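You operate a simulated robot arm through the tools that you are given. There is no shell and no other tool.

You are at the controls of a simulated robot arm. One attempt, no reset.

TASK
Mount the core from the cream table on its upright shaft and clamp it with air.
Fine: the teal collar goes on top of the core; set the dial to about 6 bar, then turn the air on and wait till the shaft's yellow lugs come out; leave the hoses.

The check looks at the end state, three seconds after you hand in, the way a careful person would. Anything else that was tipped, shoved, dropped, spilled or broken makes it a failure.

THE ROBOT
A 6-joint arm with a two-finger parallel gripper, fixed in place. Base frame: the origin is at the foot of the arm, x ahead of it, y to its left, z up; the work surface is at about z = 0.8. Lengths are in m, angles in degrees, forces in N, time in s.
With the tool pointing down near the work surface it reaches from about 0.24 to 0.64 m from the base axis. Its first joint turns from -66.0 to 66.0 degrees. Payload 2.7 kg.
Tool frame: the origin (TCP) lies between the finger pads and is the grasp point; the fingertips stand 0.023 m ahead of it; z points along the fingers, y is the line along which they close. Largest opening 0.094 m; finger width 0.038, thickness 0.01; the body of the gripper, 0.054 by 0.096 m, starts 0.039 m behind the TCP.
Orientation is told as [roll, pitch, yaw] about the base's x, y, z axes, in that order, counted from this pose: with the fingers straight down and closing along the base's y, the tool's x points along the base's -x, its y along +y and its z along -z.

THE INTERFACE
- The arm moves only by the tool send_rows. Its arguments are lists of equal length, an entry for each row: "xyz": the shift along the base's x, y, z in units of 40 mm (1.0 is 40 mm), a list of three; "rotation": the turn, a rotation vector about the base's x, y, z in units of 6 degrees (1.0 is 6 degrees), a list of three. In form: {"xyz": [[x, y, z], ...], "rotation": [[rx, ry, rz], ...]}. A call has 1 to 20 rows; each row shifts and turns the commanded pose from where the row before left it. "claw" is the finger opening in m, from 0 to 0.094, set as the call begins (left out, the last holds). A call with a number of a shift or a turn outside -1 to 1 is refused whole. Rows are played at 5 a second. More than 0.05 m and 8.6 degrees between two rows, or a gripper value outside its range, and nothing of the call is played. Where a pose cannot be reached the arm comes as near as it can. A force on the tool above 40 N (or 10 N above the force at the start of the call, whichever is more), or a blocked arm, ends the call early, and 0.2 s more pass. The fingers move at their own pace (about 0.045 m/s each) and stop on an object; they squeeze with about 29 N. The grip force told is the motor's: it shows also when the fingers shut on nothing. Time passes only in rows, and 0.2 s behind the last, so rows that do not move let the fingers close. The reply holds the time, the measured pose of the TCP, the force on the tool along the base axes, the opening and the grip force, in the units named above and with some noise, with the torque about the TCP (base axes, N m) and any sound that the robot's microphone picked up.
- Cameras (640 x 400 px; columns grow to the right, rows downward): "scene" is fixed at [0.0847, -0.4456, 1.3971]; the picture's right is [0.65, -0.76, 0.00], its down [-0.48, -0.41, -0.77] and it looks along [0.59, 0.50, -0.63] (base axes); focal length 325 px, centre (320, 200). "wrist" rides on the gripper at [0.086, 0.016, -0.074] in the tool frame; the picture's right is [-0.18, 0.98, 0.00], its down [-0.58, -0.11, -0.81] and it looks along [-0.79, -0.15, 0.59] (tool axes); focal length 243 px, centre (320, 200). There is no depth. A picture from a camera that has moved, and an enlarged one, comes with that camera's place and axes in the base frame and with its lens.
- capture(camera): a new picture of that camera. No time passes.
- zoom(camera, box): a new picture of the part [left, top, right, bottom] of that camera's present view, enlarged. No time passes.
- job_done(): hands the job in; it is judged then, once.

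Places have to be worked out from the pictures, the camera data and where the tool is seen. Open the gripper and draw the arm clear of the work before you hand the job in, unless the task says otherwise.

The tools are called by a JSON object that holds its "name" and its "arguments". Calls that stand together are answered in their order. send_rows: Moves the arm, as the interface text tells. Its arguments: {"type":"object","properties":{"xyz":{"type":"array"},"rotation":{"type":"array"},"claw":{"type":"number"}},"required":["xyz","rotation"]} The other tools are called the same way: capture (camera) takes a picture; zoom (camera, box) takes an enlarged picture of a part of a camera's view; job_done () hands the job in.

At the start:

```text
time_s: 0.0
tool_pos: [0.4016, -0.2389, 1.1458]
tool_rot: [0.0, 0.0, 0.1]
wrist_force: [0.1, -0.2, -0.7]
torque: [0.03, -0.01, -0.02]
width: 0.094
grasp_force: 0.1
```

scene: 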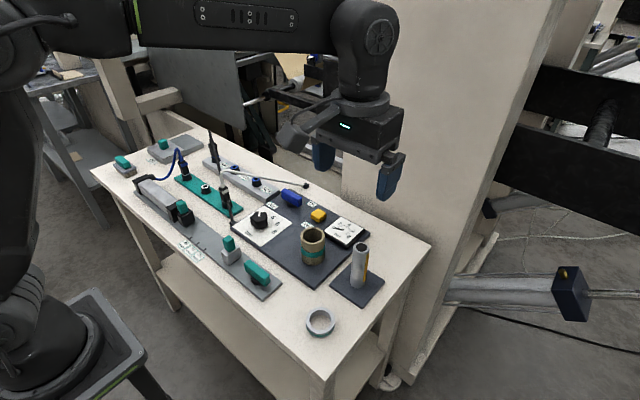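
wrist: 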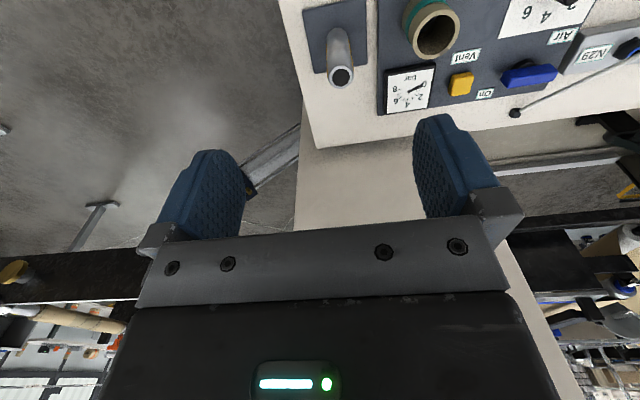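

I'll look closely at the scene before I move anything.

{"name": "zoom", "arguments": {"camera": "scene", "box": [220, 170, 440, 345]}}

{"name": "zoom", "arguments": {"camera": "scene", "box": [80, 120, 320, 310]}}

{"name": "zoom", "arguments": {"camera": "wrist", "box": [280, 0, 640, 160]}}

```text
2.29 times, centred on (330, 258) of scene
camera zoom: at [0.0847, -0.4456, 1.3971], right [0.65, -0.76, 0.0], down [-0.48, -0.41, -0.77], along [0.59, 0.5, -0.63], focal length 743 px, centre (297, 69)
```

zoom: 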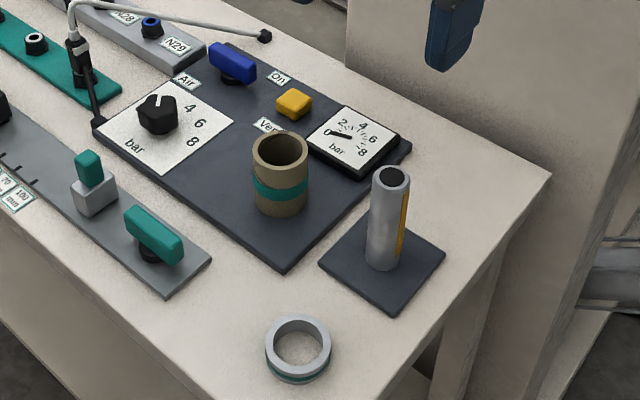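

```text
2.11 times, centred on (200, 215) of scene
camera zoom: at [0.0847, -0.4456, 1.3971], right [0.65, -0.76, 0.0], down [-0.48, -0.41, -0.77], along [0.59, 0.5, -0.63], focal length 684 px, centre (573, 168)
```

zoom: 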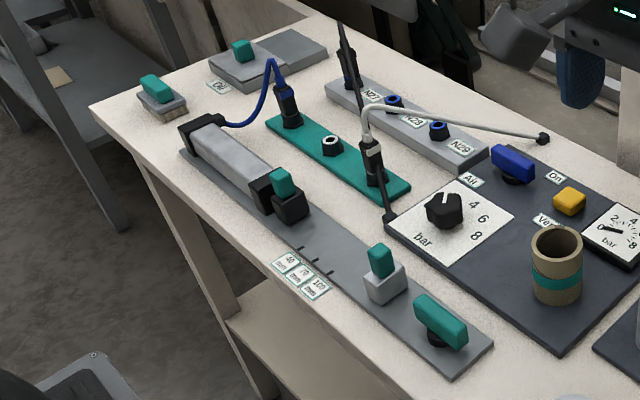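

```text
1.78 times, centred on (460, 80) of wrist
camera zoom: at [0.3147, -0.2212, 1.2201], right [0.18, 0.98, 0.0], down [0.58, -0.11, 0.81], along [0.79, -0.15, -0.59], focal length 431 px, centre (71, 413)
```

zoom: 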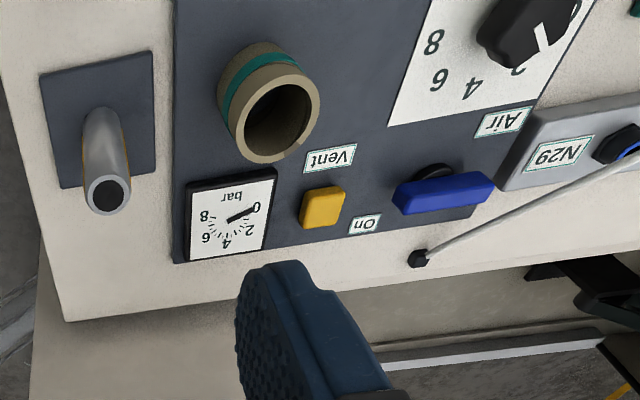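

The core (tan tube with a teal band) stands on the dark panel near (0.457, -0.11). The shaft is near (0.464, -0.231) and the ring with the teal stripe is near (0.345, -0.226). I'll move the wrist camera back and tilt it for a closer look.

{"name": "send_rows", "arguments": {"xyz": [[-0.7, 0.6, -0.1], [-0.7, 0.6, -0.1], [-0.7, 0.6, -0.1], [-0.7, 0.6, -0.1], [0, 0, 0]], "rotation": [[0, 1, 0], [0, 1, 0], [0, 1, 0], [0, 1, 0], [0, 0, 0]]}}

{"name": "capture", "arguments": {"camera": "wrist"}}

{"name": "capture", "arguments": {"camera": "scene"}}

```text
time_s: 1.2
tool_pos: [0.2892, -0.1434, 1.1297]
tool_rot: [-0.1, 24.1, 0.0]
wrist_force: [0.6, -0.6, -0.1]
torque: [0.01, -0.01, 0.01]
width: 0.0942
grasp_force: 0.0
```

```text
taken
camera wrist: at [0.2402, -0.1257, 1.2333], right [0.17, 0.98, -0.08], down [0.86, -0.11, 0.5], along [0.48, -0.15, -0.86], focal length 243 px, centre (320, 200)
```

wrist: 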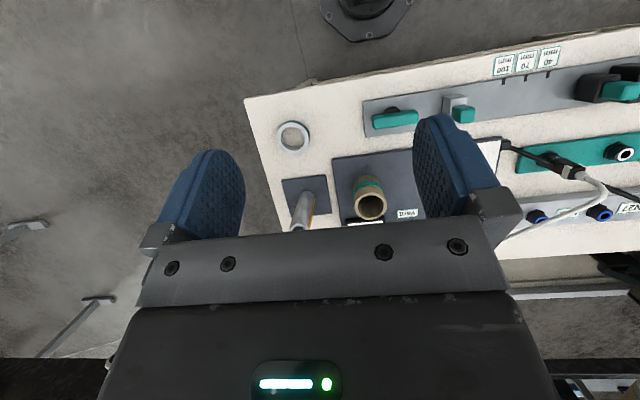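

```text
taken
```

scene: 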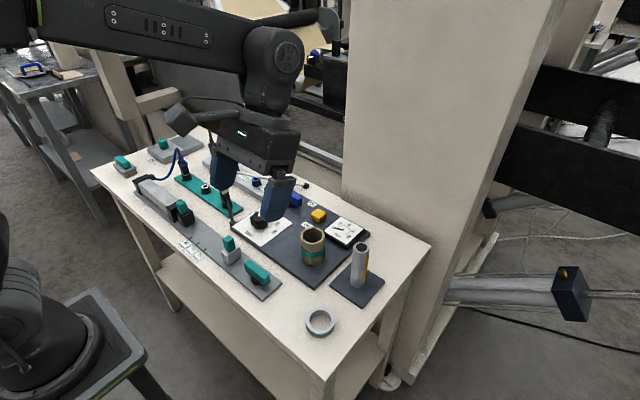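

The tilt puts the gripper in the way, so I'll zoom on the parts I can still see.

{"name": "zoom", "arguments": {"camera": "wrist", "box": [240, 90, 440, 235]}}

{"name": "zoom", "arguments": {"camera": "scene", "box": [280, 215, 400, 345]}}

{"name": "zoom", "arguments": {"camera": "scene", "box": [230, 170, 370, 260]}}

```text
2.76 times, centred on (340, 162) of wrist
camera zoom: at [0.2402, -0.1257, 1.2333], right [0.17, 0.98, -0.08], down [0.86, -0.11, 0.5], along [0.48, -0.15, -0.86], focal length 669 px, centre (265, 303)
```

zoom: 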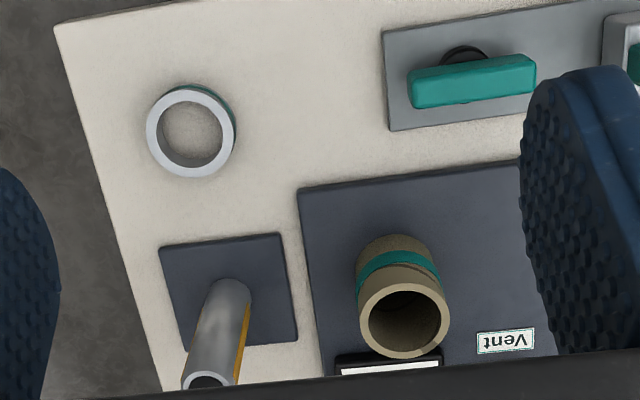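

```text
3.08 times, centred on (340, 280) of scene
camera zoom: at [0.0847, -0.4455, 1.3971], right [0.65, -0.76, 0.0], down [-0.48, -0.41, -0.77], along [0.59, 0.5, -0.63], focal length 1000 px, centre (258, -46)
```

zoom: 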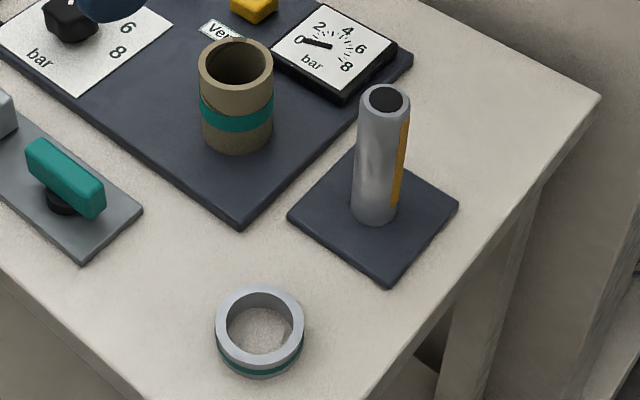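

```text
4.44 times, centred on (300, 215) of scene
camera zoom: at [0.0847, -0.4455, 1.3971], right [0.65, -0.76, 0.0], down [-0.48, -0.41, -0.77], along [0.59, 0.5, -0.63], focal length 1444 px, centre (409, 133)
```

zoom: 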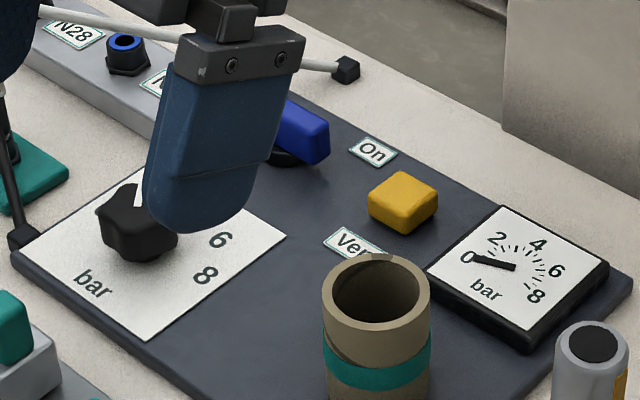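

The ring (teal stripe), shaft (amber strip, still flush) and core are clear. I'll level the tool and lower it to x≈0.28, behind the panel, for a closer view of the dial, valve and core bore.

{"name": "send_rows", "arguments": {"xyz": [[0, 0, -0.6], [0, 0, -0.6], [0, 0, -0.6], [0, 0, -0.6], [0, 0, 0]], "rotation": [[0, -1, 0], [0, -1, 0], [0, -1, 0], [0, -1, 0], [0, 0, 0]]}}

{"name": "capture", "arguments": {"camera": "wrist"}}

```text
time_s: 2.4
tool_pos: [0.2892, -0.143, 1.0322]
tool_rot: [-0.1, 0.0, 0.0]
wrist_force: [0.5, -0.5, 1.0]
torque: [0.0, -0.01, 0.01]
width: 0.0942
grasp_force: 0.1
```

```text
taken
camera wrist: at [0.2022, -0.1258, 1.1079], right [0.18, 0.98, 0.0], down [0.58, -0.11, 0.81], along [0.79, -0.15, -0.59], focal length 243 px, centre (320, 200)
```

wrist: 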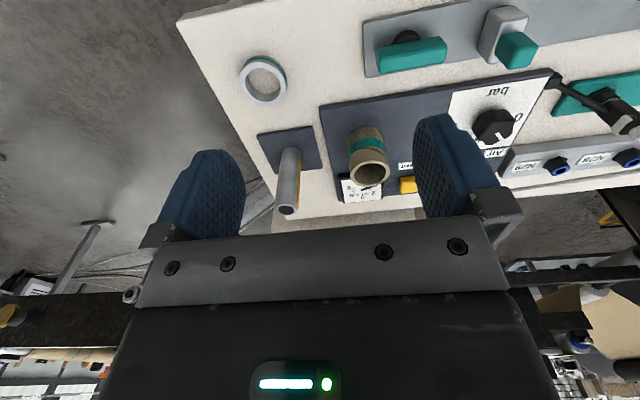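

The core, shaft and ring sit between the fingers in this view. I'll zoom in to measure them, and zoom on the dial as well.

{"name": "zoom", "arguments": {"camera": "wrist", "box": [230, 40, 430, 225]}}

{"name": "zoom", "arguments": {"camera": "wrist", "box": [430, 60, 640, 200]}}

```text
2.16 times, centred on (330, 132) of wrist
camera zoom: at [0.2022, -0.1258, 1.1079], right [0.18, 0.98, 0.0], down [0.58, -0.11, 0.81], along [0.79, -0.15, -0.59], focal length 525 px, centre (298, 346)
```

zoom: 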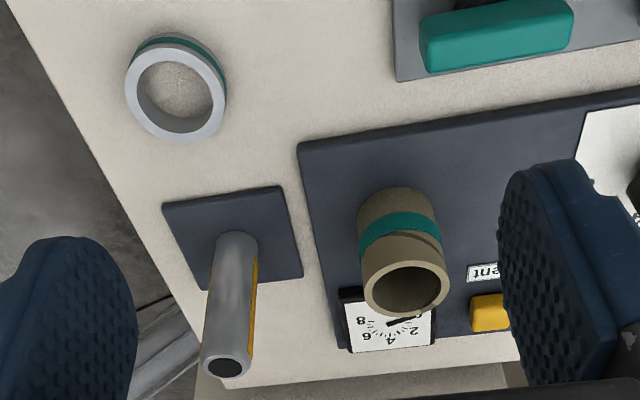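

```text
2.86 times, centred on (535, 130) of wrist
camera zoom: at [0.2022, -0.1258, 1.1079], right [0.18, 0.98, 0.0], down [0.58, -0.11, 0.81], along [0.79, -0.15, -0.59], focal length 693 px, centre (-294, 400)
```

zoom: 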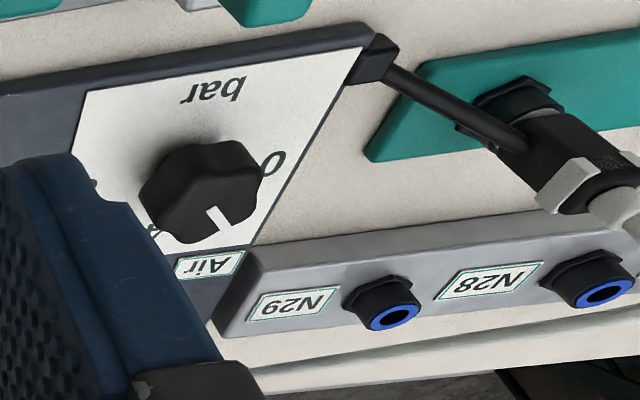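

Triangulating both views: shaft at about (0.471, -0.224) with its top at z≈0.92; core at about (0.462, -0.102), 54 mm wide, z 0.803–0.88; ring at about (0.345, -0.2245), OD ≈57 mm, top at z≈0.816. I'll shift left to see the dial and air valve.

{"name": "send_rows", "arguments": {"xyz": [[0, 0.8, 0], [0, 0.8, 0], [0, 0.8, -0.2], [0, 0.4, -0.3], [0, 0, 0]], "rotation": [[0, 0, 0], [0, 0, 0], [0, 0, 0], [0, 0, 0], [0, 0, 0]]}}

{"name": "capture", "arguments": {"camera": "wrist"}}

{"name": "zoom", "arguments": {"camera": "scene", "box": [230, 180, 370, 270]}}

```text
time_s: 3.6
tool_pos: [0.2888, -0.0303, 1.0138]
tool_rot: [0.0, 0.0, 0.0]
wrist_force: [-0.3, -1.1, -0.8]
torque: [-0.01, 0.01, -0.01]
width: 0.0941
grasp_force: 0.0
```

```text
taken
camera wrist: at [0.2024, -0.0131, 1.0884], right [0.18, 0.98, 0.0], down [0.58, -0.11, 0.81], along [0.79, -0.15, -0.59], focal length 243 px, centre (320, 200)
```

wrist: 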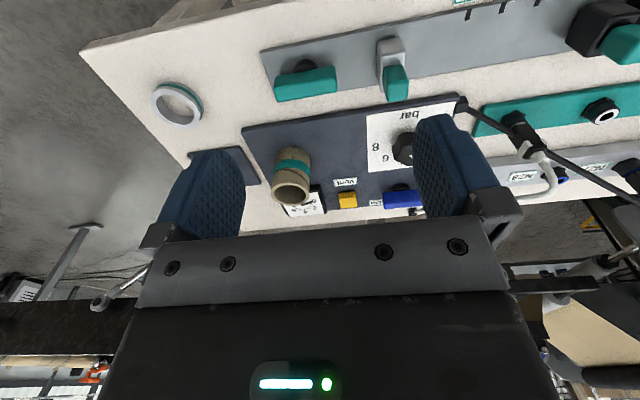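

```text
4.44 times, centred on (300, 225) of scene
camera zoom: at [0.0847, -0.4455, 1.3971], right [0.65, -0.76, 0.0], down [-0.48, -0.41, -0.77], along [0.59, 0.5, -0.63], focal length 1444 px, centre (409, 89)
```

zoom: 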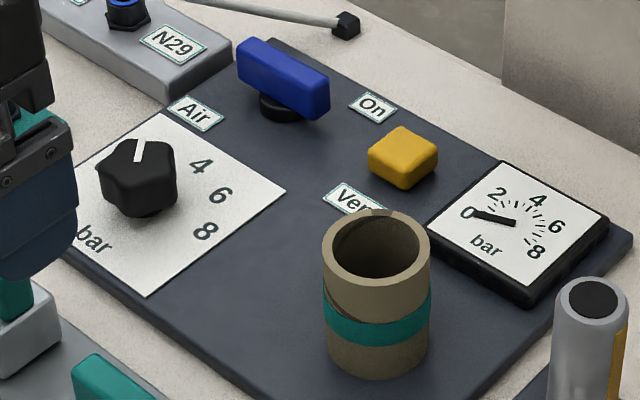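

Mapping the panel: its edges line up with the base axes. The dial centre is about (0.461, 0.074), with 4 toward +x, 6 at 45° toward -y and 8 toward -y. The blue lever lies along y at about (0.569, 0.072). I'll zoom for the exact pointer angle and core details.

{"name": "zoom", "arguments": {"camera": "scene", "box": [240, 195, 290, 230]}}

{"name": "zoom", "arguments": {"camera": "wrist", "box": [140, 60, 420, 220]}}

{"name": "zoom", "arguments": {"camera": "scene", "box": [295, 220, 335, 275]}}

```text
11.43 times, centred on (265, 212) of scene
camera zoom: at [0.0847, -0.4455, 1.3971], right [0.65, -0.76, 0.0], down [-0.48, -0.41, -0.77], along [0.59, 0.5, -0.63], focal length 3714 px, centre (949, 57)
```

zoom: 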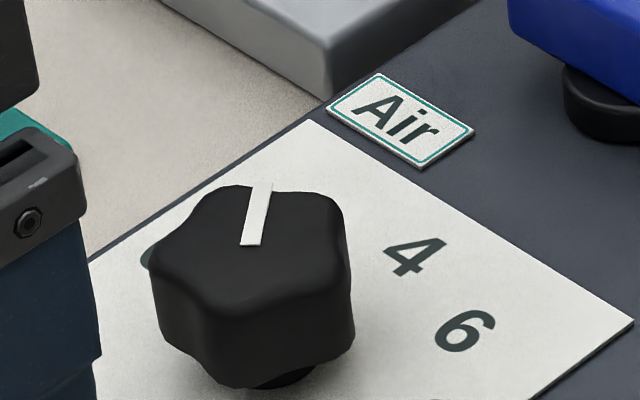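

```text
2.29 times, centred on (280, 140) of wrist
camera zoom: at [0.2024, -0.0131, 1.0884], right [0.18, 0.98, 0.0], down [0.58, -0.11, 0.81], along [0.79, -0.15, -0.59], focal length 555 px, centre (411, 337)
```

zoom: 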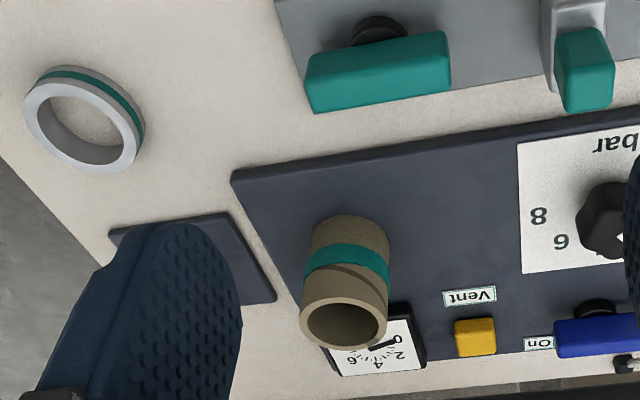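

```text
7.27 times, centred on (315, 248) of scene
camera zoom: at [0.0847, -0.4455, 1.3971], right [0.65, -0.76, 0.0], down [-0.48, -0.41, -0.77], along [0.59, 0.5, -0.63], focal length 2363 px, centre (356, -146)
```

zoom: 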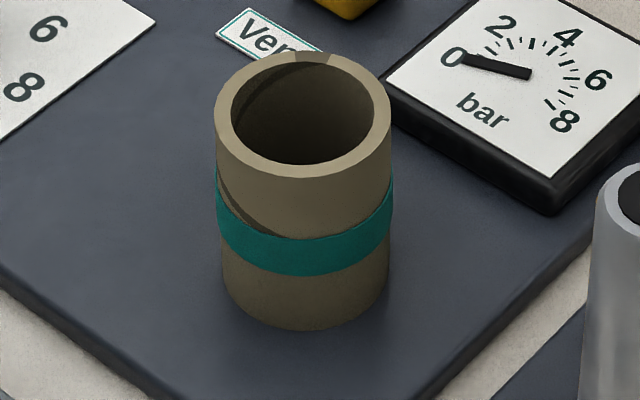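

Readings so far:
- The pointer sits at about 45° toward +y, which is 2 bar, so 6 bar means a turn of about -90°.
- Two wrist views agree on the core top at (0.461, -0.104, 0.879).

I'll move above the core and check alignment before going down.

{"name": "send_rows", "arguments": {"xyz": [[0.86, -0.37, 0], [0.86, -0.37, 0], [0.86, -0.37, 0], [0.86, -0.37, 0], [0.86, -0.36, 0], [0, 0, 0]], "rotation": [[0, 0, 0], [0, 0, 0], [0, 0, 0], [0, 0, 0], [0, 0, 0], [0, 0, 0]]}}

{"name": "capture", "arguments": {"camera": "wrist"}}

{"name": "zoom", "arguments": {"camera": "scene", "box": [230, 130, 430, 270]}}

```text
time_s: 5.0
tool_pos: [0.4618, -0.104, 1.0132]
tool_rot: [0.0, -0.1, 0.0]
wrist_force: [-0.2, 0.7, -1.3]
torque: [0.04, 0.01, 0.0]
width: 0.094
grasp_force: 0.1
```

```text
taken
camera wrist: at [0.3755, -0.0868, 1.0879], right [0.18, 0.98, 0.0], down [0.58, -0.11, 0.81], along [0.79, -0.15, -0.59], focal length 243 px, centre (320, 200)
```

wrist: 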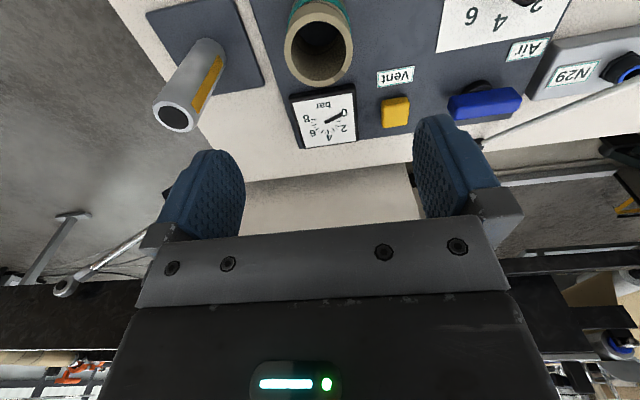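

```text
2.86 times, centred on (330, 200) of scene
camera zoom: at [0.0847, -0.4456, 1.3971], right [0.65, -0.76, 0.0], down [-0.48, -0.41, -0.77], along [0.59, 0.5, -0.63], focal length 928 px, centre (291, 200)
```

zoom: 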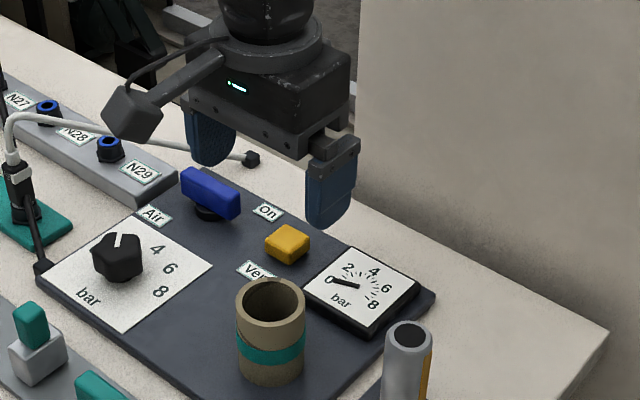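

The core top appears at about (319, 50), where a point straight below the TCP should project. I'll descend so the fingertips overlap the core's top by about 16 mm.

{"name": "send_rows", "arguments": {"xyz": [[0, 0, -0.8], [0, 0, -0.8], [0, 0, -0.8], [0, 0, -0.4], [0, 0, -0.36], [0, 0, 0]], "rotation": [[0, 0, 0], [0, 0, 0], [0, 0, 0], [0, 0, 0], [0, 0, 0], [0, 0, 0]]}}

{"name": "capture", "arguments": {"camera": "wrist"}}

{"name": "zoom", "arguments": {"camera": "scene", "box": [250, 160, 410, 300]}}

```text
time_s: 6.4
tool_pos: [0.4614, -0.1038, 0.8864]
tool_rot: [0.0, 0.0, 0.2]
wrist_force: [-0.2, 0.0, 0.0]
torque: [-0.01, -0.03, -0.02]
width: 0.0941
grasp_force: 0.1
```

```text
taken
camera wrist: at [0.3744, -0.0865, 0.9619], right [0.18, 0.98, 0.0], down [0.58, -0.11, 0.81], along [0.79, -0.15, -0.59], focal length 243 px, centre (320, 200)
```

wrist: 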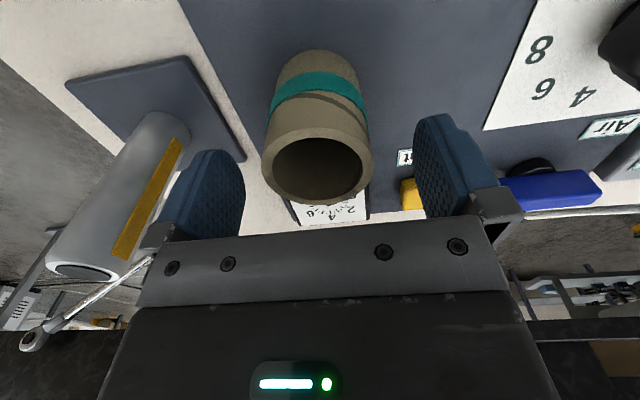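

```text
2.86 times, centred on (330, 230) of scene
camera zoom: at [0.0847, -0.4456, 1.3971], right [0.65, -0.76, 0.0], down [-0.48, -0.41, -0.77], along [0.59, 0.5, -0.63], focal length 928 px, centre (291, 114)
```

zoom: 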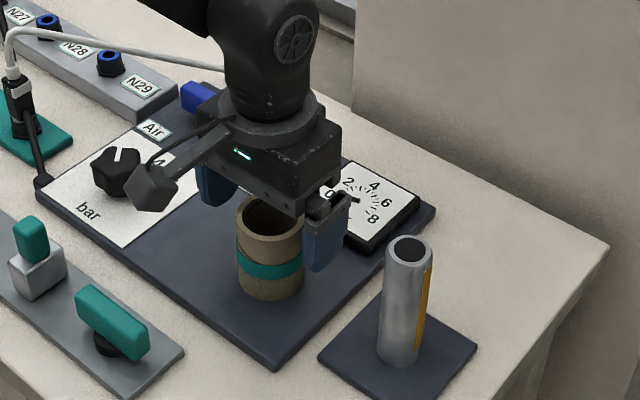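

The core's rim sits between the open pads as planned. I'll close on it.

{"name": "send_rows", "arguments": {"xyz": [[0, 0, 0], [0, 0, 0], [0, 0, 0], [0, 0, 0], [0, 0, 0]], "rotation": [[0, 0, 0], [0, 0, 0], [0, 0, 0], [0, 0, 0], [0, 0, 0]], "claw": 0.03}}

{"name": "capture", "arguments": {"camera": "wrist"}}

{"name": "zoom", "arguments": {"camera": "scene", "box": [250, 160, 410, 300]}}

```text
time_s: 7.6
tool_pos: [0.4607, -0.1039, 0.8866]
tool_rot: [-0.1, 0.1, 0.1]
wrist_force: [0.1, -0.5, 0.7]
torque: [-0.06, 0.01, 0.01]
width: 0.0528
grasp_force: 29.1
```

```text
taken
camera wrist: at [0.3744, -0.0865, 0.9622], right [0.18, 0.98, 0.0], down [0.58, -0.11, 0.81], along [0.79, -0.15, -0.59], focal length 243 px, centre (320, 200)
```

wrist: 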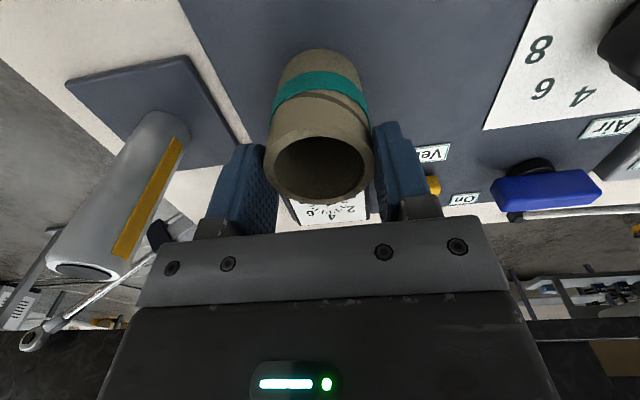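

```text
2.86 times, centred on (330, 230) of scene
camera zoom: at [0.0847, -0.4456, 1.3971], right [0.65, -0.76, 0.0], down [-0.48, -0.41, -0.77], along [0.59, 0.5, -0.63], focal length 928 px, centre (291, 114)
```

zoom: 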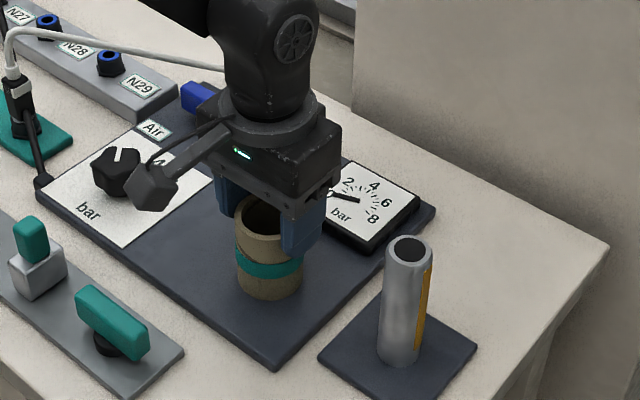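

The grip holds at 52.8 mm, 29 N. I'll lift straight up 0.15 m so the core's bottom clears the shaft top.

{"name": "send_rows", "arguments": {"xyz": [[0, 0, 0.4], [0, 0, 0.7], [0, 0, 0.9], [0, 0, 0.9], [0, 0, 0.9], [0, 0, 0]], "rotation": [[0, 0, 0], [0, 0, 0], [0, 0, 0], [0, 0, 0], [0, 0, 0], [0, 0, 0]]}}

{"name": "capture", "arguments": {"camera": "wrist"}}

{"name": "capture", "arguments": {"camera": "scene"}}

```text
time_s: 9.0
tool_pos: [0.4605, -0.1053, 1.039]
tool_rot: [0.0, 0.0, 0.1]
wrist_force: [-0.3, 0.7, 0.1]
torque: [0.03, -0.04, 0.0]
width: 0.0529
grasp_force: 28.6
```

```text
taken
camera wrist: at [0.3747, -0.0871, 1.1138], right [0.18, 0.98, 0.0], down [0.58, -0.11, 0.81], along [0.79, -0.15, -0.59], focal length 243 px, centre (320, 200)
```

wrist: 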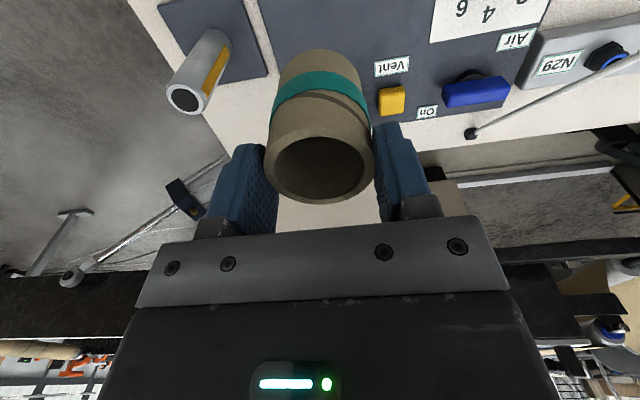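

```text
taken
```

scene: 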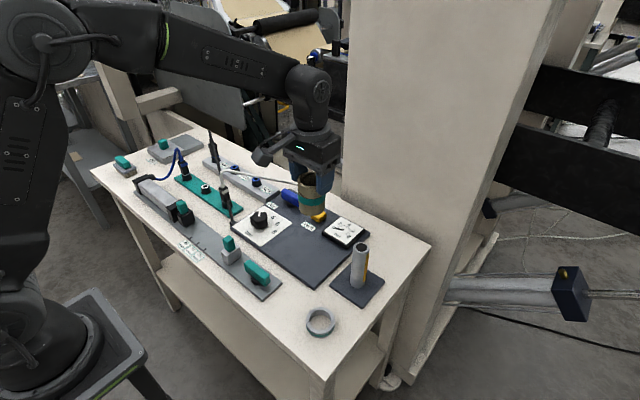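

The core is up and hasn't slipped in the grip. I'll zoom on the shaft from here to refine its position.

{"name": "zoom", "arguments": {"camera": "wrist", "box": [140, 0, 300, 120]}}

{"name": "zoom", "arguments": {"camera": "scene", "box": [280, 150, 400, 310]}}

{"name": "zoom", "arguments": {"camera": "wrist", "box": [230, 30, 410, 230]}}

```text
3.33 times, centred on (220, 60) of wrist
camera zoom: at [0.3747, -0.0871, 1.1138], right [0.18, 0.98, 0.0], down [0.58, -0.11, 0.81], along [0.79, -0.15, -0.59], focal length 809 px, centre (653, 667)
```

zoom: 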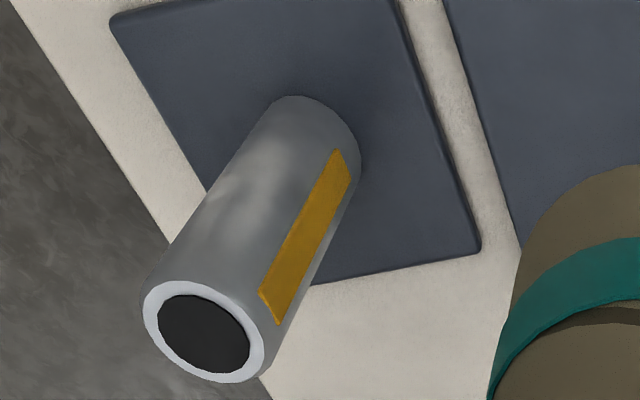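

```text
2.50 times, centred on (340, 230) of scene
camera zoom: at [0.0847, -0.4456, 1.3971], right [0.65, -0.76, 0.0], down [-0.48, -0.41, -0.77], along [0.59, 0.5, -0.63], focal length 812 px, centre (270, 125)
```

zoom: 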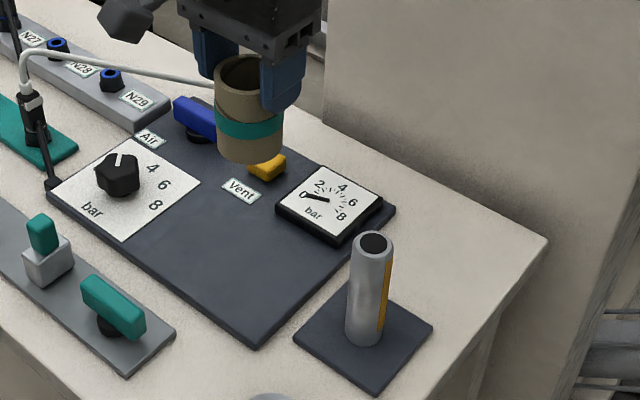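

```text
2.00 times, centred on (320, 130) of wrist
camera zoom: at [0.3747, -0.0871, 1.1138], right [0.18, 0.98, 0.0], down [0.58, -0.11, 0.81], along [0.79, -0.15, -0.59], focal length 485 px, centre (320, 340)
```

zoom: 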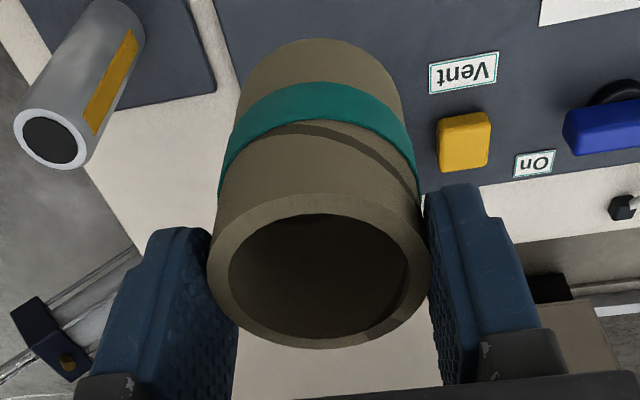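

Two wrist views give the shaft axis at (0.4695, -0.2231) with its top at z≈0.9195. The core is centred on the TCP to about 1 mm, its rim 7 mm below the TCP. I'll move sideways over the shaft, with the core's bottom passing about 35 mm above it.

{"name": "send_rows", "arguments": {"xyz": [[0.04, -0.5, 0], [0.05, -0.75, 0], [0.05, -0.75, 0], [0.05, -0.6, 0], [0.02, -0.365, 0], [0, 0, 0], [0, 0, 0]], "rotation": [[0, 0, 0], [0, 0, 0], [0, 0, 0], [0, 0, 0], [0, 0, 0], [0, 0, 0], [0, 0, 0]]}}

{"name": "capture", "arguments": {"camera": "wrist"}}

{"name": "zoom", "arguments": {"camera": "scene", "box": [290, 130, 430, 310]}}

```text
time_s: 10.6
tool_pos: [0.4692, -0.2239, 1.0384]
tool_rot: [-0.1, -0.1, 0.1]
wrist_force: [-0.3, 0.3, -0.8]
torque: [0.0, 0.02, -0.02]
width: 0.0529
grasp_force: 29.0
```

```text
taken
camera wrist: at [0.3825, -0.2054, 1.1138], right [0.18, 0.98, 0.0], down [0.58, -0.11, 0.81], along [0.79, -0.15, -0.59], focal length 243 px, centre (320, 200)
```

wrist: 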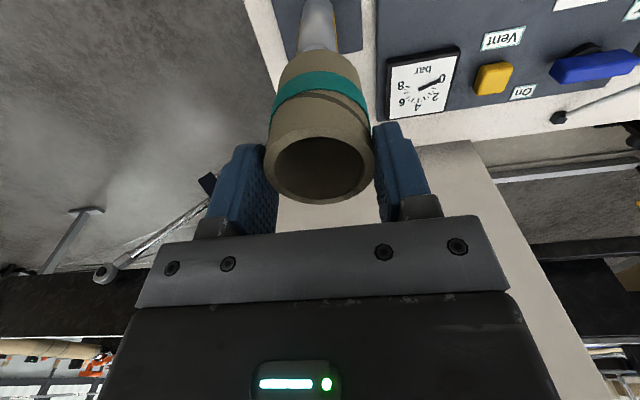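

```text
2.22 times, centred on (360, 220) of scene
camera zoom: at [0.0847, -0.4456, 1.3971], right [0.65, -0.76, 0.0], down [-0.48, -0.41, -0.77], along [0.59, 0.5, -0.63], focal length 722 px, centre (231, 156)
```

zoom: 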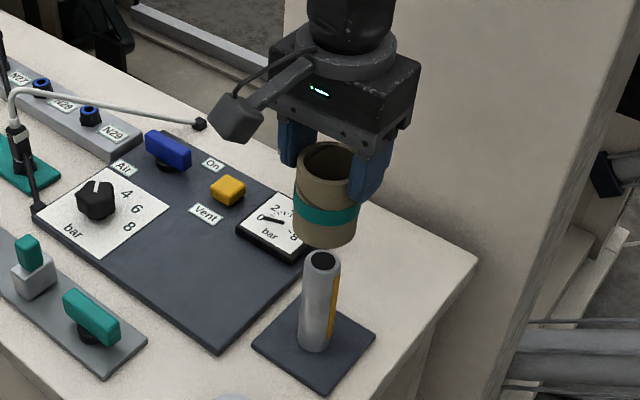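

The core hangs directly above the shaft. I'll zoom in to compare the core's axis with the shaft's line before going down.

{"name": "zoom", "arguments": {"camera": "scene", "box": [335, 180, 395, 290]}}

{"name": "zoom", "arguments": {"camera": "wrist", "box": [250, 0, 390, 110]}}

```text
3.64 times, centred on (365, 235) of scene
camera zoom: at [0.0847, -0.4456, 1.3971], right [0.65, -0.76, 0.0], down [-0.48, -0.41, -0.77], along [0.59, 0.5, -0.63], focal length 1182 px, centre (156, 73)
```

zoom: 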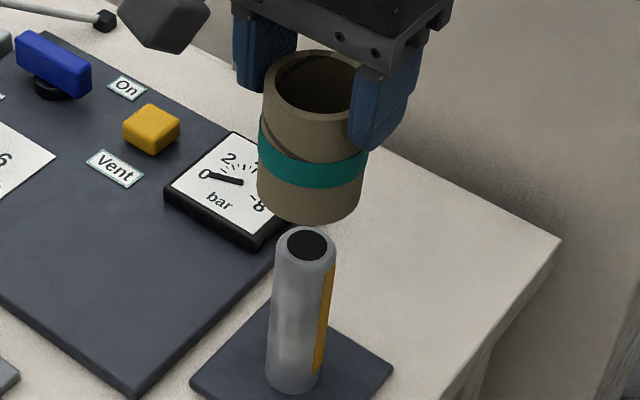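

```text
3.64 times, centred on (320, 55) of wrist
camera zoom: at [0.3825, -0.2054, 1.1138], right [0.18, 0.98, 0.0], down [0.58, -0.11, 0.81], along [0.79, -0.15, -0.59], focal length 882 px, centre (320, 727)
```

zoom: 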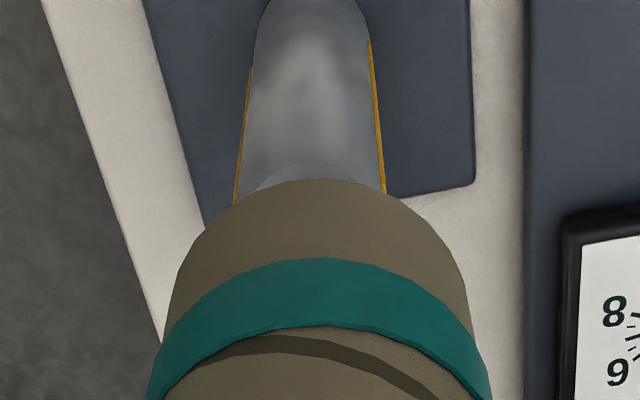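

The core's bottom lines up with the shaft's line within about 2 mm, against roughly 5 mm of bore clearance. I'll nudge 1 mm toward -y and lower to just past the shaft tip, watching the force.

{"name": "send_rows", "arguments": {"xyz": [[0, -0.025, -0.5], [0, 0, -0.4], [0, 0, -0.3], [0, 0, 0]], "rotation": [[0, 0, 0], [0, 0, 0], [0, 0, 0], [0, 0, 0]]}}

{"name": "zoom", "arguments": {"camera": "wrist", "box": [230, 0, 410, 230]}}

{"name": "zoom", "arguments": {"camera": "scene", "box": [335, 180, 395, 290]}}

```text
time_s: 11.6
tool_pos: [0.4703, -0.2241, 0.9915]
tool_rot: [0.0, -0.1, 0.0]
wrist_force: [-0.1, 0.1, -0.1]
torque: [-0.02, 0.0, 0.0]
width: 0.0529
grasp_force: 28.7
```

```text
1.74 times, centred on (320, 115) of wrist
camera zoom: at [0.3829, -0.2064, 1.0655], right [0.18, 0.98, 0.0], down [0.58, -0.11, 0.81], along [0.79, -0.15, -0.59], focal length 422 px, centre (320, 348)
```

zoom: 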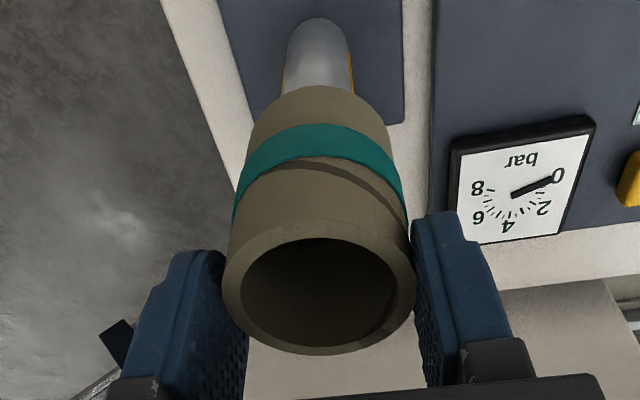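

```text
3.64 times, centred on (365, 235) of scene
camera zoom: at [0.0847, -0.4456, 1.3971], right [0.65, -0.76, 0.0], down [-0.48, -0.41, -0.77], along [0.59, 0.5, -0.63], focal length 1182 px, centre (156, 73)
```

zoom: 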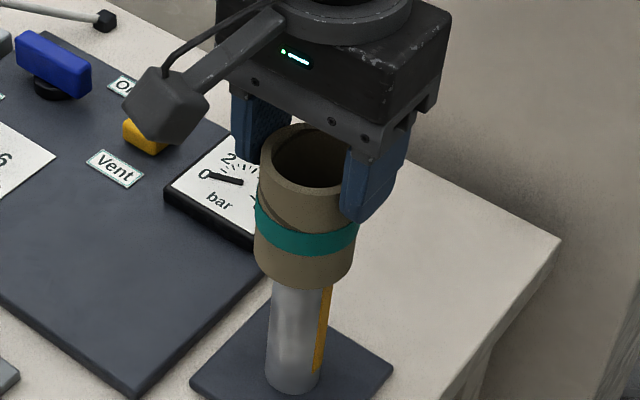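

There's no contact force with the core's bottom already below the shaft tip, so the shaft has entered the bore. I'll keep lowering in gentle steps.

{"name": "send_rows", "arguments": {"xyz": [[0, 0, -0.4], [0, 0, -0.4], [0, 0, -0.4], [0, 0, 0]], "rotation": [[0, 0, 0], [0, 0, 0], [0, 0, 0], [0, 0, 0]]}}

{"name": "zoom", "arguments": {"camera": "wrist", "box": [230, 0, 410, 230]}}

{"name": "zoom", "arguments": {"camera": "scene", "box": [335, 180, 395, 290]}}

```text
time_s: 12.6
tool_pos: [0.4699, -0.2239, 0.9438]
tool_rot: [0.0, 0.0, 0.1]
wrist_force: [0.2, -0.9, 0.1]
torque: [0.0, -0.01, -0.02]
width: 0.0528
grasp_force: 29.7
```

```text
1.74 times, centred on (320, 115) of wrist
camera zoom: at [0.3827, -0.2067, 1.018], right [0.18, 0.98, 0.0], down [0.58, -0.11, 0.81], along [0.79, -0.15, -0.59], focal length 422 px, centre (320, 348)
```

zoom: 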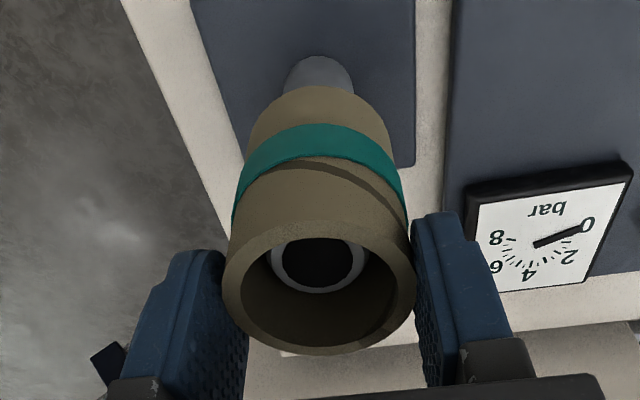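

```text
3.64 times, centred on (365, 235) of scene
camera zoom: at [0.0847, -0.4456, 1.3971], right [0.65, -0.76, 0.0], down [-0.48, -0.41, -0.77], along [0.59, 0.5, -0.63], focal length 1182 px, centre (156, 73)
```

zoom: 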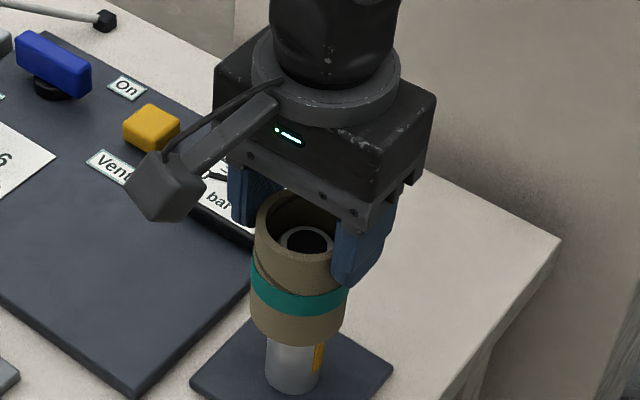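

The shaft tip is visible and centred in the bore, and the force is still nil. I'll lower to just above seating height.

{"name": "send_rows", "arguments": {"xyz": [[0, 0, -0.4], [0, 0, -0.4], [0, 0, -0.35], [0, 0, 0]], "rotation": [[0, 0, 0], [0, 0, 0], [0, 0, 0], [0, 0, 0]]}}

{"name": "zoom", "arguments": {"camera": "wrist", "box": [230, 0, 410, 230]}}

{"name": "zoom", "arguments": {"camera": "scene", "box": [335, 180, 395, 290]}}

```text
time_s: 13.6
tool_pos: [0.47, -0.2232, 0.8971]
tool_rot: [0.0, -0.1, 0.1]
wrist_force: [-0.4, 0.4, 0.0]
torque: [0.0, 0.01, 0.03]
width: 0.0524
grasp_force: 28.8
```

```text
1.74 times, centred on (320, 115) of wrist
camera zoom: at [0.3822, -0.2067, 0.9717], right [0.18, 0.98, 0.0], down [0.58, -0.11, 0.81], along [0.79, -0.15, -0.59], focal length 422 px, centre (320, 348)
```

zoom: 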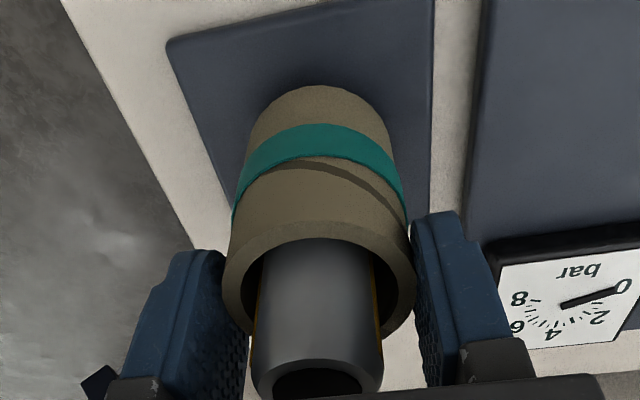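

```text
3.64 times, centred on (365, 235) of scene
camera zoom: at [0.0847, -0.4456, 1.3971], right [0.65, -0.76, 0.0], down [-0.48, -0.41, -0.77], along [0.59, 0.5, -0.63], focal length 1182 px, centre (156, 73)
```

zoom: 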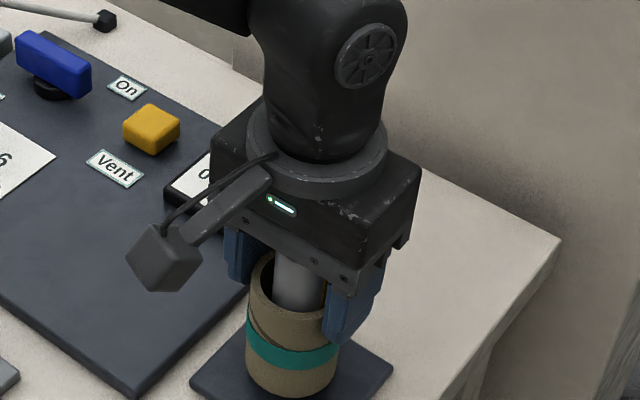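

The core is about 10 mm above its seat, with the shaft clear inside the bore. I'll go down in 2 mm steps and watch for contact force.

{"name": "send_rows", "arguments": {"xyz": [[0, 0, -0.05], [0, 0, -0.05], [0, 0, -0.05], [0, 0, -0.05], [0, 0, 0]], "rotation": [[0, 0, 0], [0, 0, 0], [0, 0, 0], [0, 0, 0], [0, 0, 0]]}}

{"name": "zoom", "arguments": {"camera": "scene", "box": [335, 180, 395, 290]}}

```text
time_s: 14.8
tool_pos: [0.4701, -0.2247, 0.89]
tool_rot: [0.0, -0.1, 0.1]
wrist_force: [-1.0, -0.4, 0.0]
torque: [0.0, 0.01, 0.01]
width: 0.0527
grasp_force: 29.2
```

```text
3.64 times, centred on (365, 235) of scene
camera zoom: at [0.0847, -0.4456, 1.3971], right [0.65, -0.76, 0.0], down [-0.48, -0.41, -0.77], along [0.59, 0.5, -0.63], focal length 1182 px, centre (156, 73)
```

zoom: 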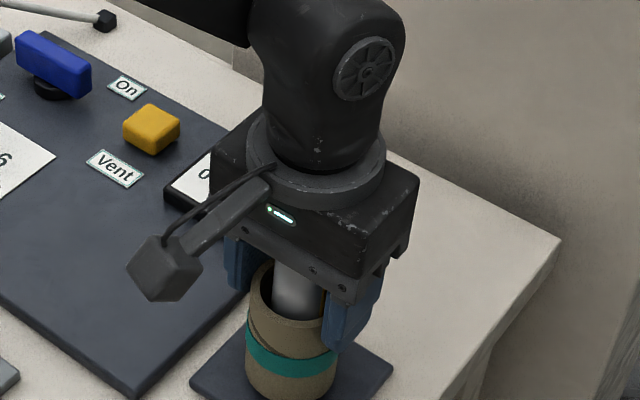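

Still no contact at TCP z=0.890. I'll take a few more 1 mm steps.

{"name": "send_rows", "arguments": {"xyz": [[0, 0, -0.025], [0, 0, -0.025], [0, 0, -0.025], [0, 0, -0.025], [0, 0, 0]], "rotation": [[0, 0, 0], [0, 0, 0], [0, 0, 0], [0, 0, 0], [0, 0, 0]]}}

{"name": "zoom", "arguments": {"camera": "wrist", "box": [230, 0, 410, 230]}}

```text
time_s: 16.0
tool_pos: [0.4684, -0.2223, 0.8851]
tool_rot: [0.1, 0.0, 0.1]
wrist_force: [0.1, 0.2, -0.9]
torque: [0.01, 0.02, 0.01]
width: 0.0527
grasp_force: 29.2
```

```text
1.74 times, centred on (320, 115) of wrist
camera zoom: at [0.3831, -0.2061, 0.9595], right [0.18, 0.98, 0.0], down [0.58, -0.11, 0.81], along [0.79, -0.15, -0.59], focal length 422 px, centre (320, 348)
```

zoom: 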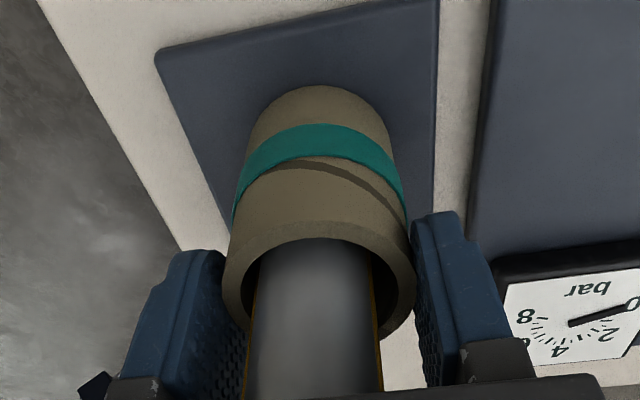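

Still free at z=0.885, so the shaft plate may sit a little lower than the panel. I'll keep going in 1 mm steps until I feel contact.

{"name": "send_rows", "arguments": {"xyz": [[0, 0, -0.025], [0, 0, -0.025], [0, 0, 0]], "rotation": [[0, 0, 0], [0, 0, 0], [0, 0, 0]]}}

{"name": "zoom", "arguments": {"camera": "scene", "box": [335, 220, 395, 295]}}

```text
time_s: 16.8
tool_pos: [0.4703, -0.2233, 0.8853]
tool_rot: [0.0, 0.0, 0.0]
wrist_force: [-2.0, 2.1, 8.1]
torque: [0.23, 0.19, 0.0]
width: 0.0525
grasp_force: 29.1
```

```text
5.33 times, centred on (365, 258) of scene
camera zoom: at [0.0845, -0.4455, 1.3971], right [0.65, -0.76, 0.0], down [-0.48, -0.41, -0.77], along [0.59, 0.5, -0.63], focal length 1733 px, centre (80, -107)
```

zoom: 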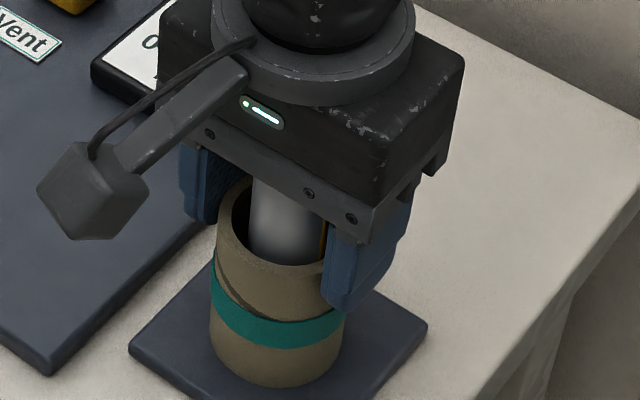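

An 8 N upward contact force with the TCP held at z≈0.885 means the core is seated. I'll release the grip.

{"name": "send_rows", "arguments": {"xyz": [[0, 0, 0.025], [0, 0, 0], [0, 0, 0], [0, 0, 0]], "rotation": [[0, 0, 0], [0, 0, 0], [0, 0, 0], [0, 0, 0]], "claw": 0.085}}

{"name": "zoom", "arguments": {"camera": "wrist", "box": [190, 0, 450, 230]}}

{"name": "zoom", "arguments": {"camera": "scene", "box": [335, 220, 395, 295]}}

```text
time_s: 17.8
tool_pos: [0.4692, -0.2243, 0.8845]
tool_rot: [0.0, -0.1, 0.0]
wrist_force: [-0.2, 0.4, 0.5]
torque: [0.02, -0.01, -0.01]
width: 0.0849
grasp_force: 0.1
```

```text
1.74 times, centred on (320, 115) of wrist
camera zoom: at [0.383, -0.2064, 0.9589], right [0.18, 0.98, 0.0], down [0.58, -0.11, 0.81], along [0.79, -0.15, -0.59], focal length 422 px, centre (320, 348)
```

zoom: 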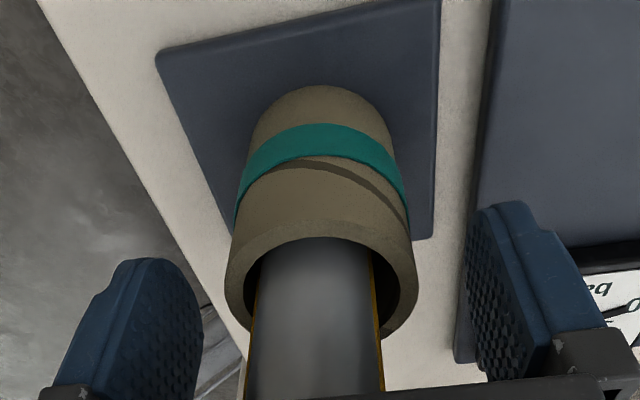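

```text
5.33 times, centred on (365, 258) of scene
camera zoom: at [0.0847, -0.4456, 1.3971], right [0.65, -0.76, 0.0], down [-0.48, -0.41, -0.77], along [0.59, 0.5, -0.63], focal length 1733 px, centre (80, -107)
```

zoom: 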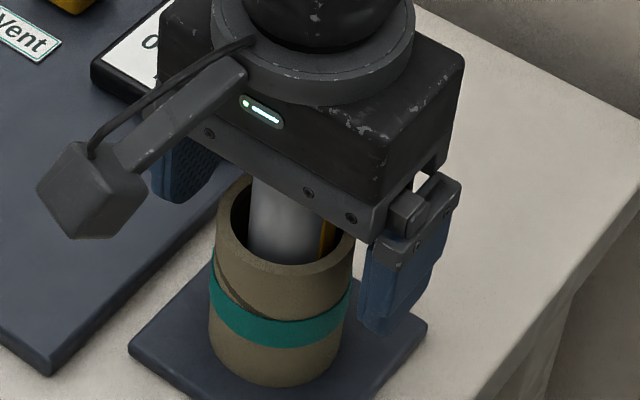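

The core stayed put on release and is seated. I'll rise clear of the shaft and move over toward the ring.

{"name": "send_rows", "arguments": {"xyz": [[0, 0, 0.5], [0, 0, 0.9], [0, 0, 0.9], [0, 0, 0.9], [0, 0, 0.2], [-0.8, 0, 0], [-0.8, 0, 0], [-0.8, 0, 0], [-0.74, 0.015, 0], [0, 0, 0]], "rotation": [[0, 0, 0], [0, 0, 0], [0, 0, 0], [0, 0, 0], [0, 0, 0], [0, 0, 0], [0, 0, 0], [0, 0, 0], [0, 0, 0], [0, 0, 0]], "claw": 0.094}}

{"name": "capture", "arguments": {"camera": "wrist"}}

{"name": "zoom", "arguments": {"camera": "scene", "box": [260, 200, 420, 360]}}

```text
time_s: 20.0
tool_pos: [0.3434, -0.2216, 1.0201]
tool_rot: [0.0, 0.0, 0.1]
wrist_force: [-0.1, 0.7, 0.3]
torque: [0.02, -0.03, 0.01]
width: 0.094
grasp_force: 0.1
```

```text
taken
camera wrist: at [0.2569, -0.205, 1.0943], right [0.18, 0.98, 0.0], down [0.58, -0.11, 0.81], along [0.79, -0.15, -0.59], focal length 243 px, centre (320, 200)
```

wrist: 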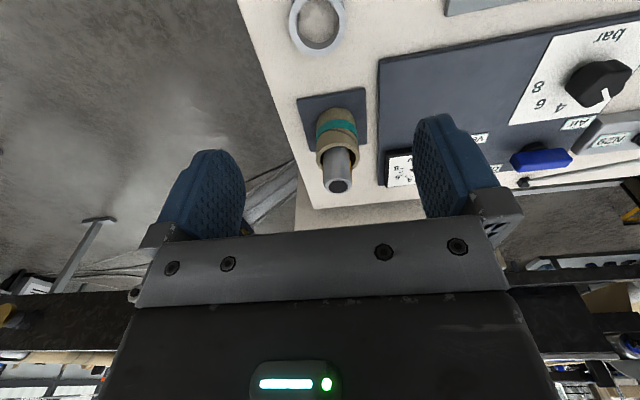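

```text
2.50 times, centred on (340, 280) of scene
camera zoom: at [0.0847, -0.4456, 1.3971], right [0.65, -0.76, 0.0], down [-0.48, -0.41, -0.77], along [0.59, 0.5, -0.63], focal length 812 px, centre (270, 0)
```

zoom: 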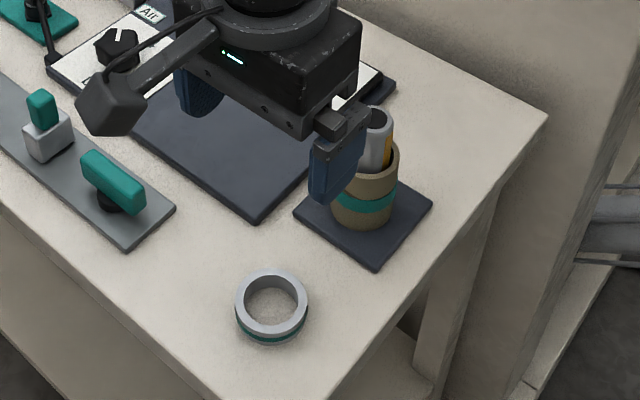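

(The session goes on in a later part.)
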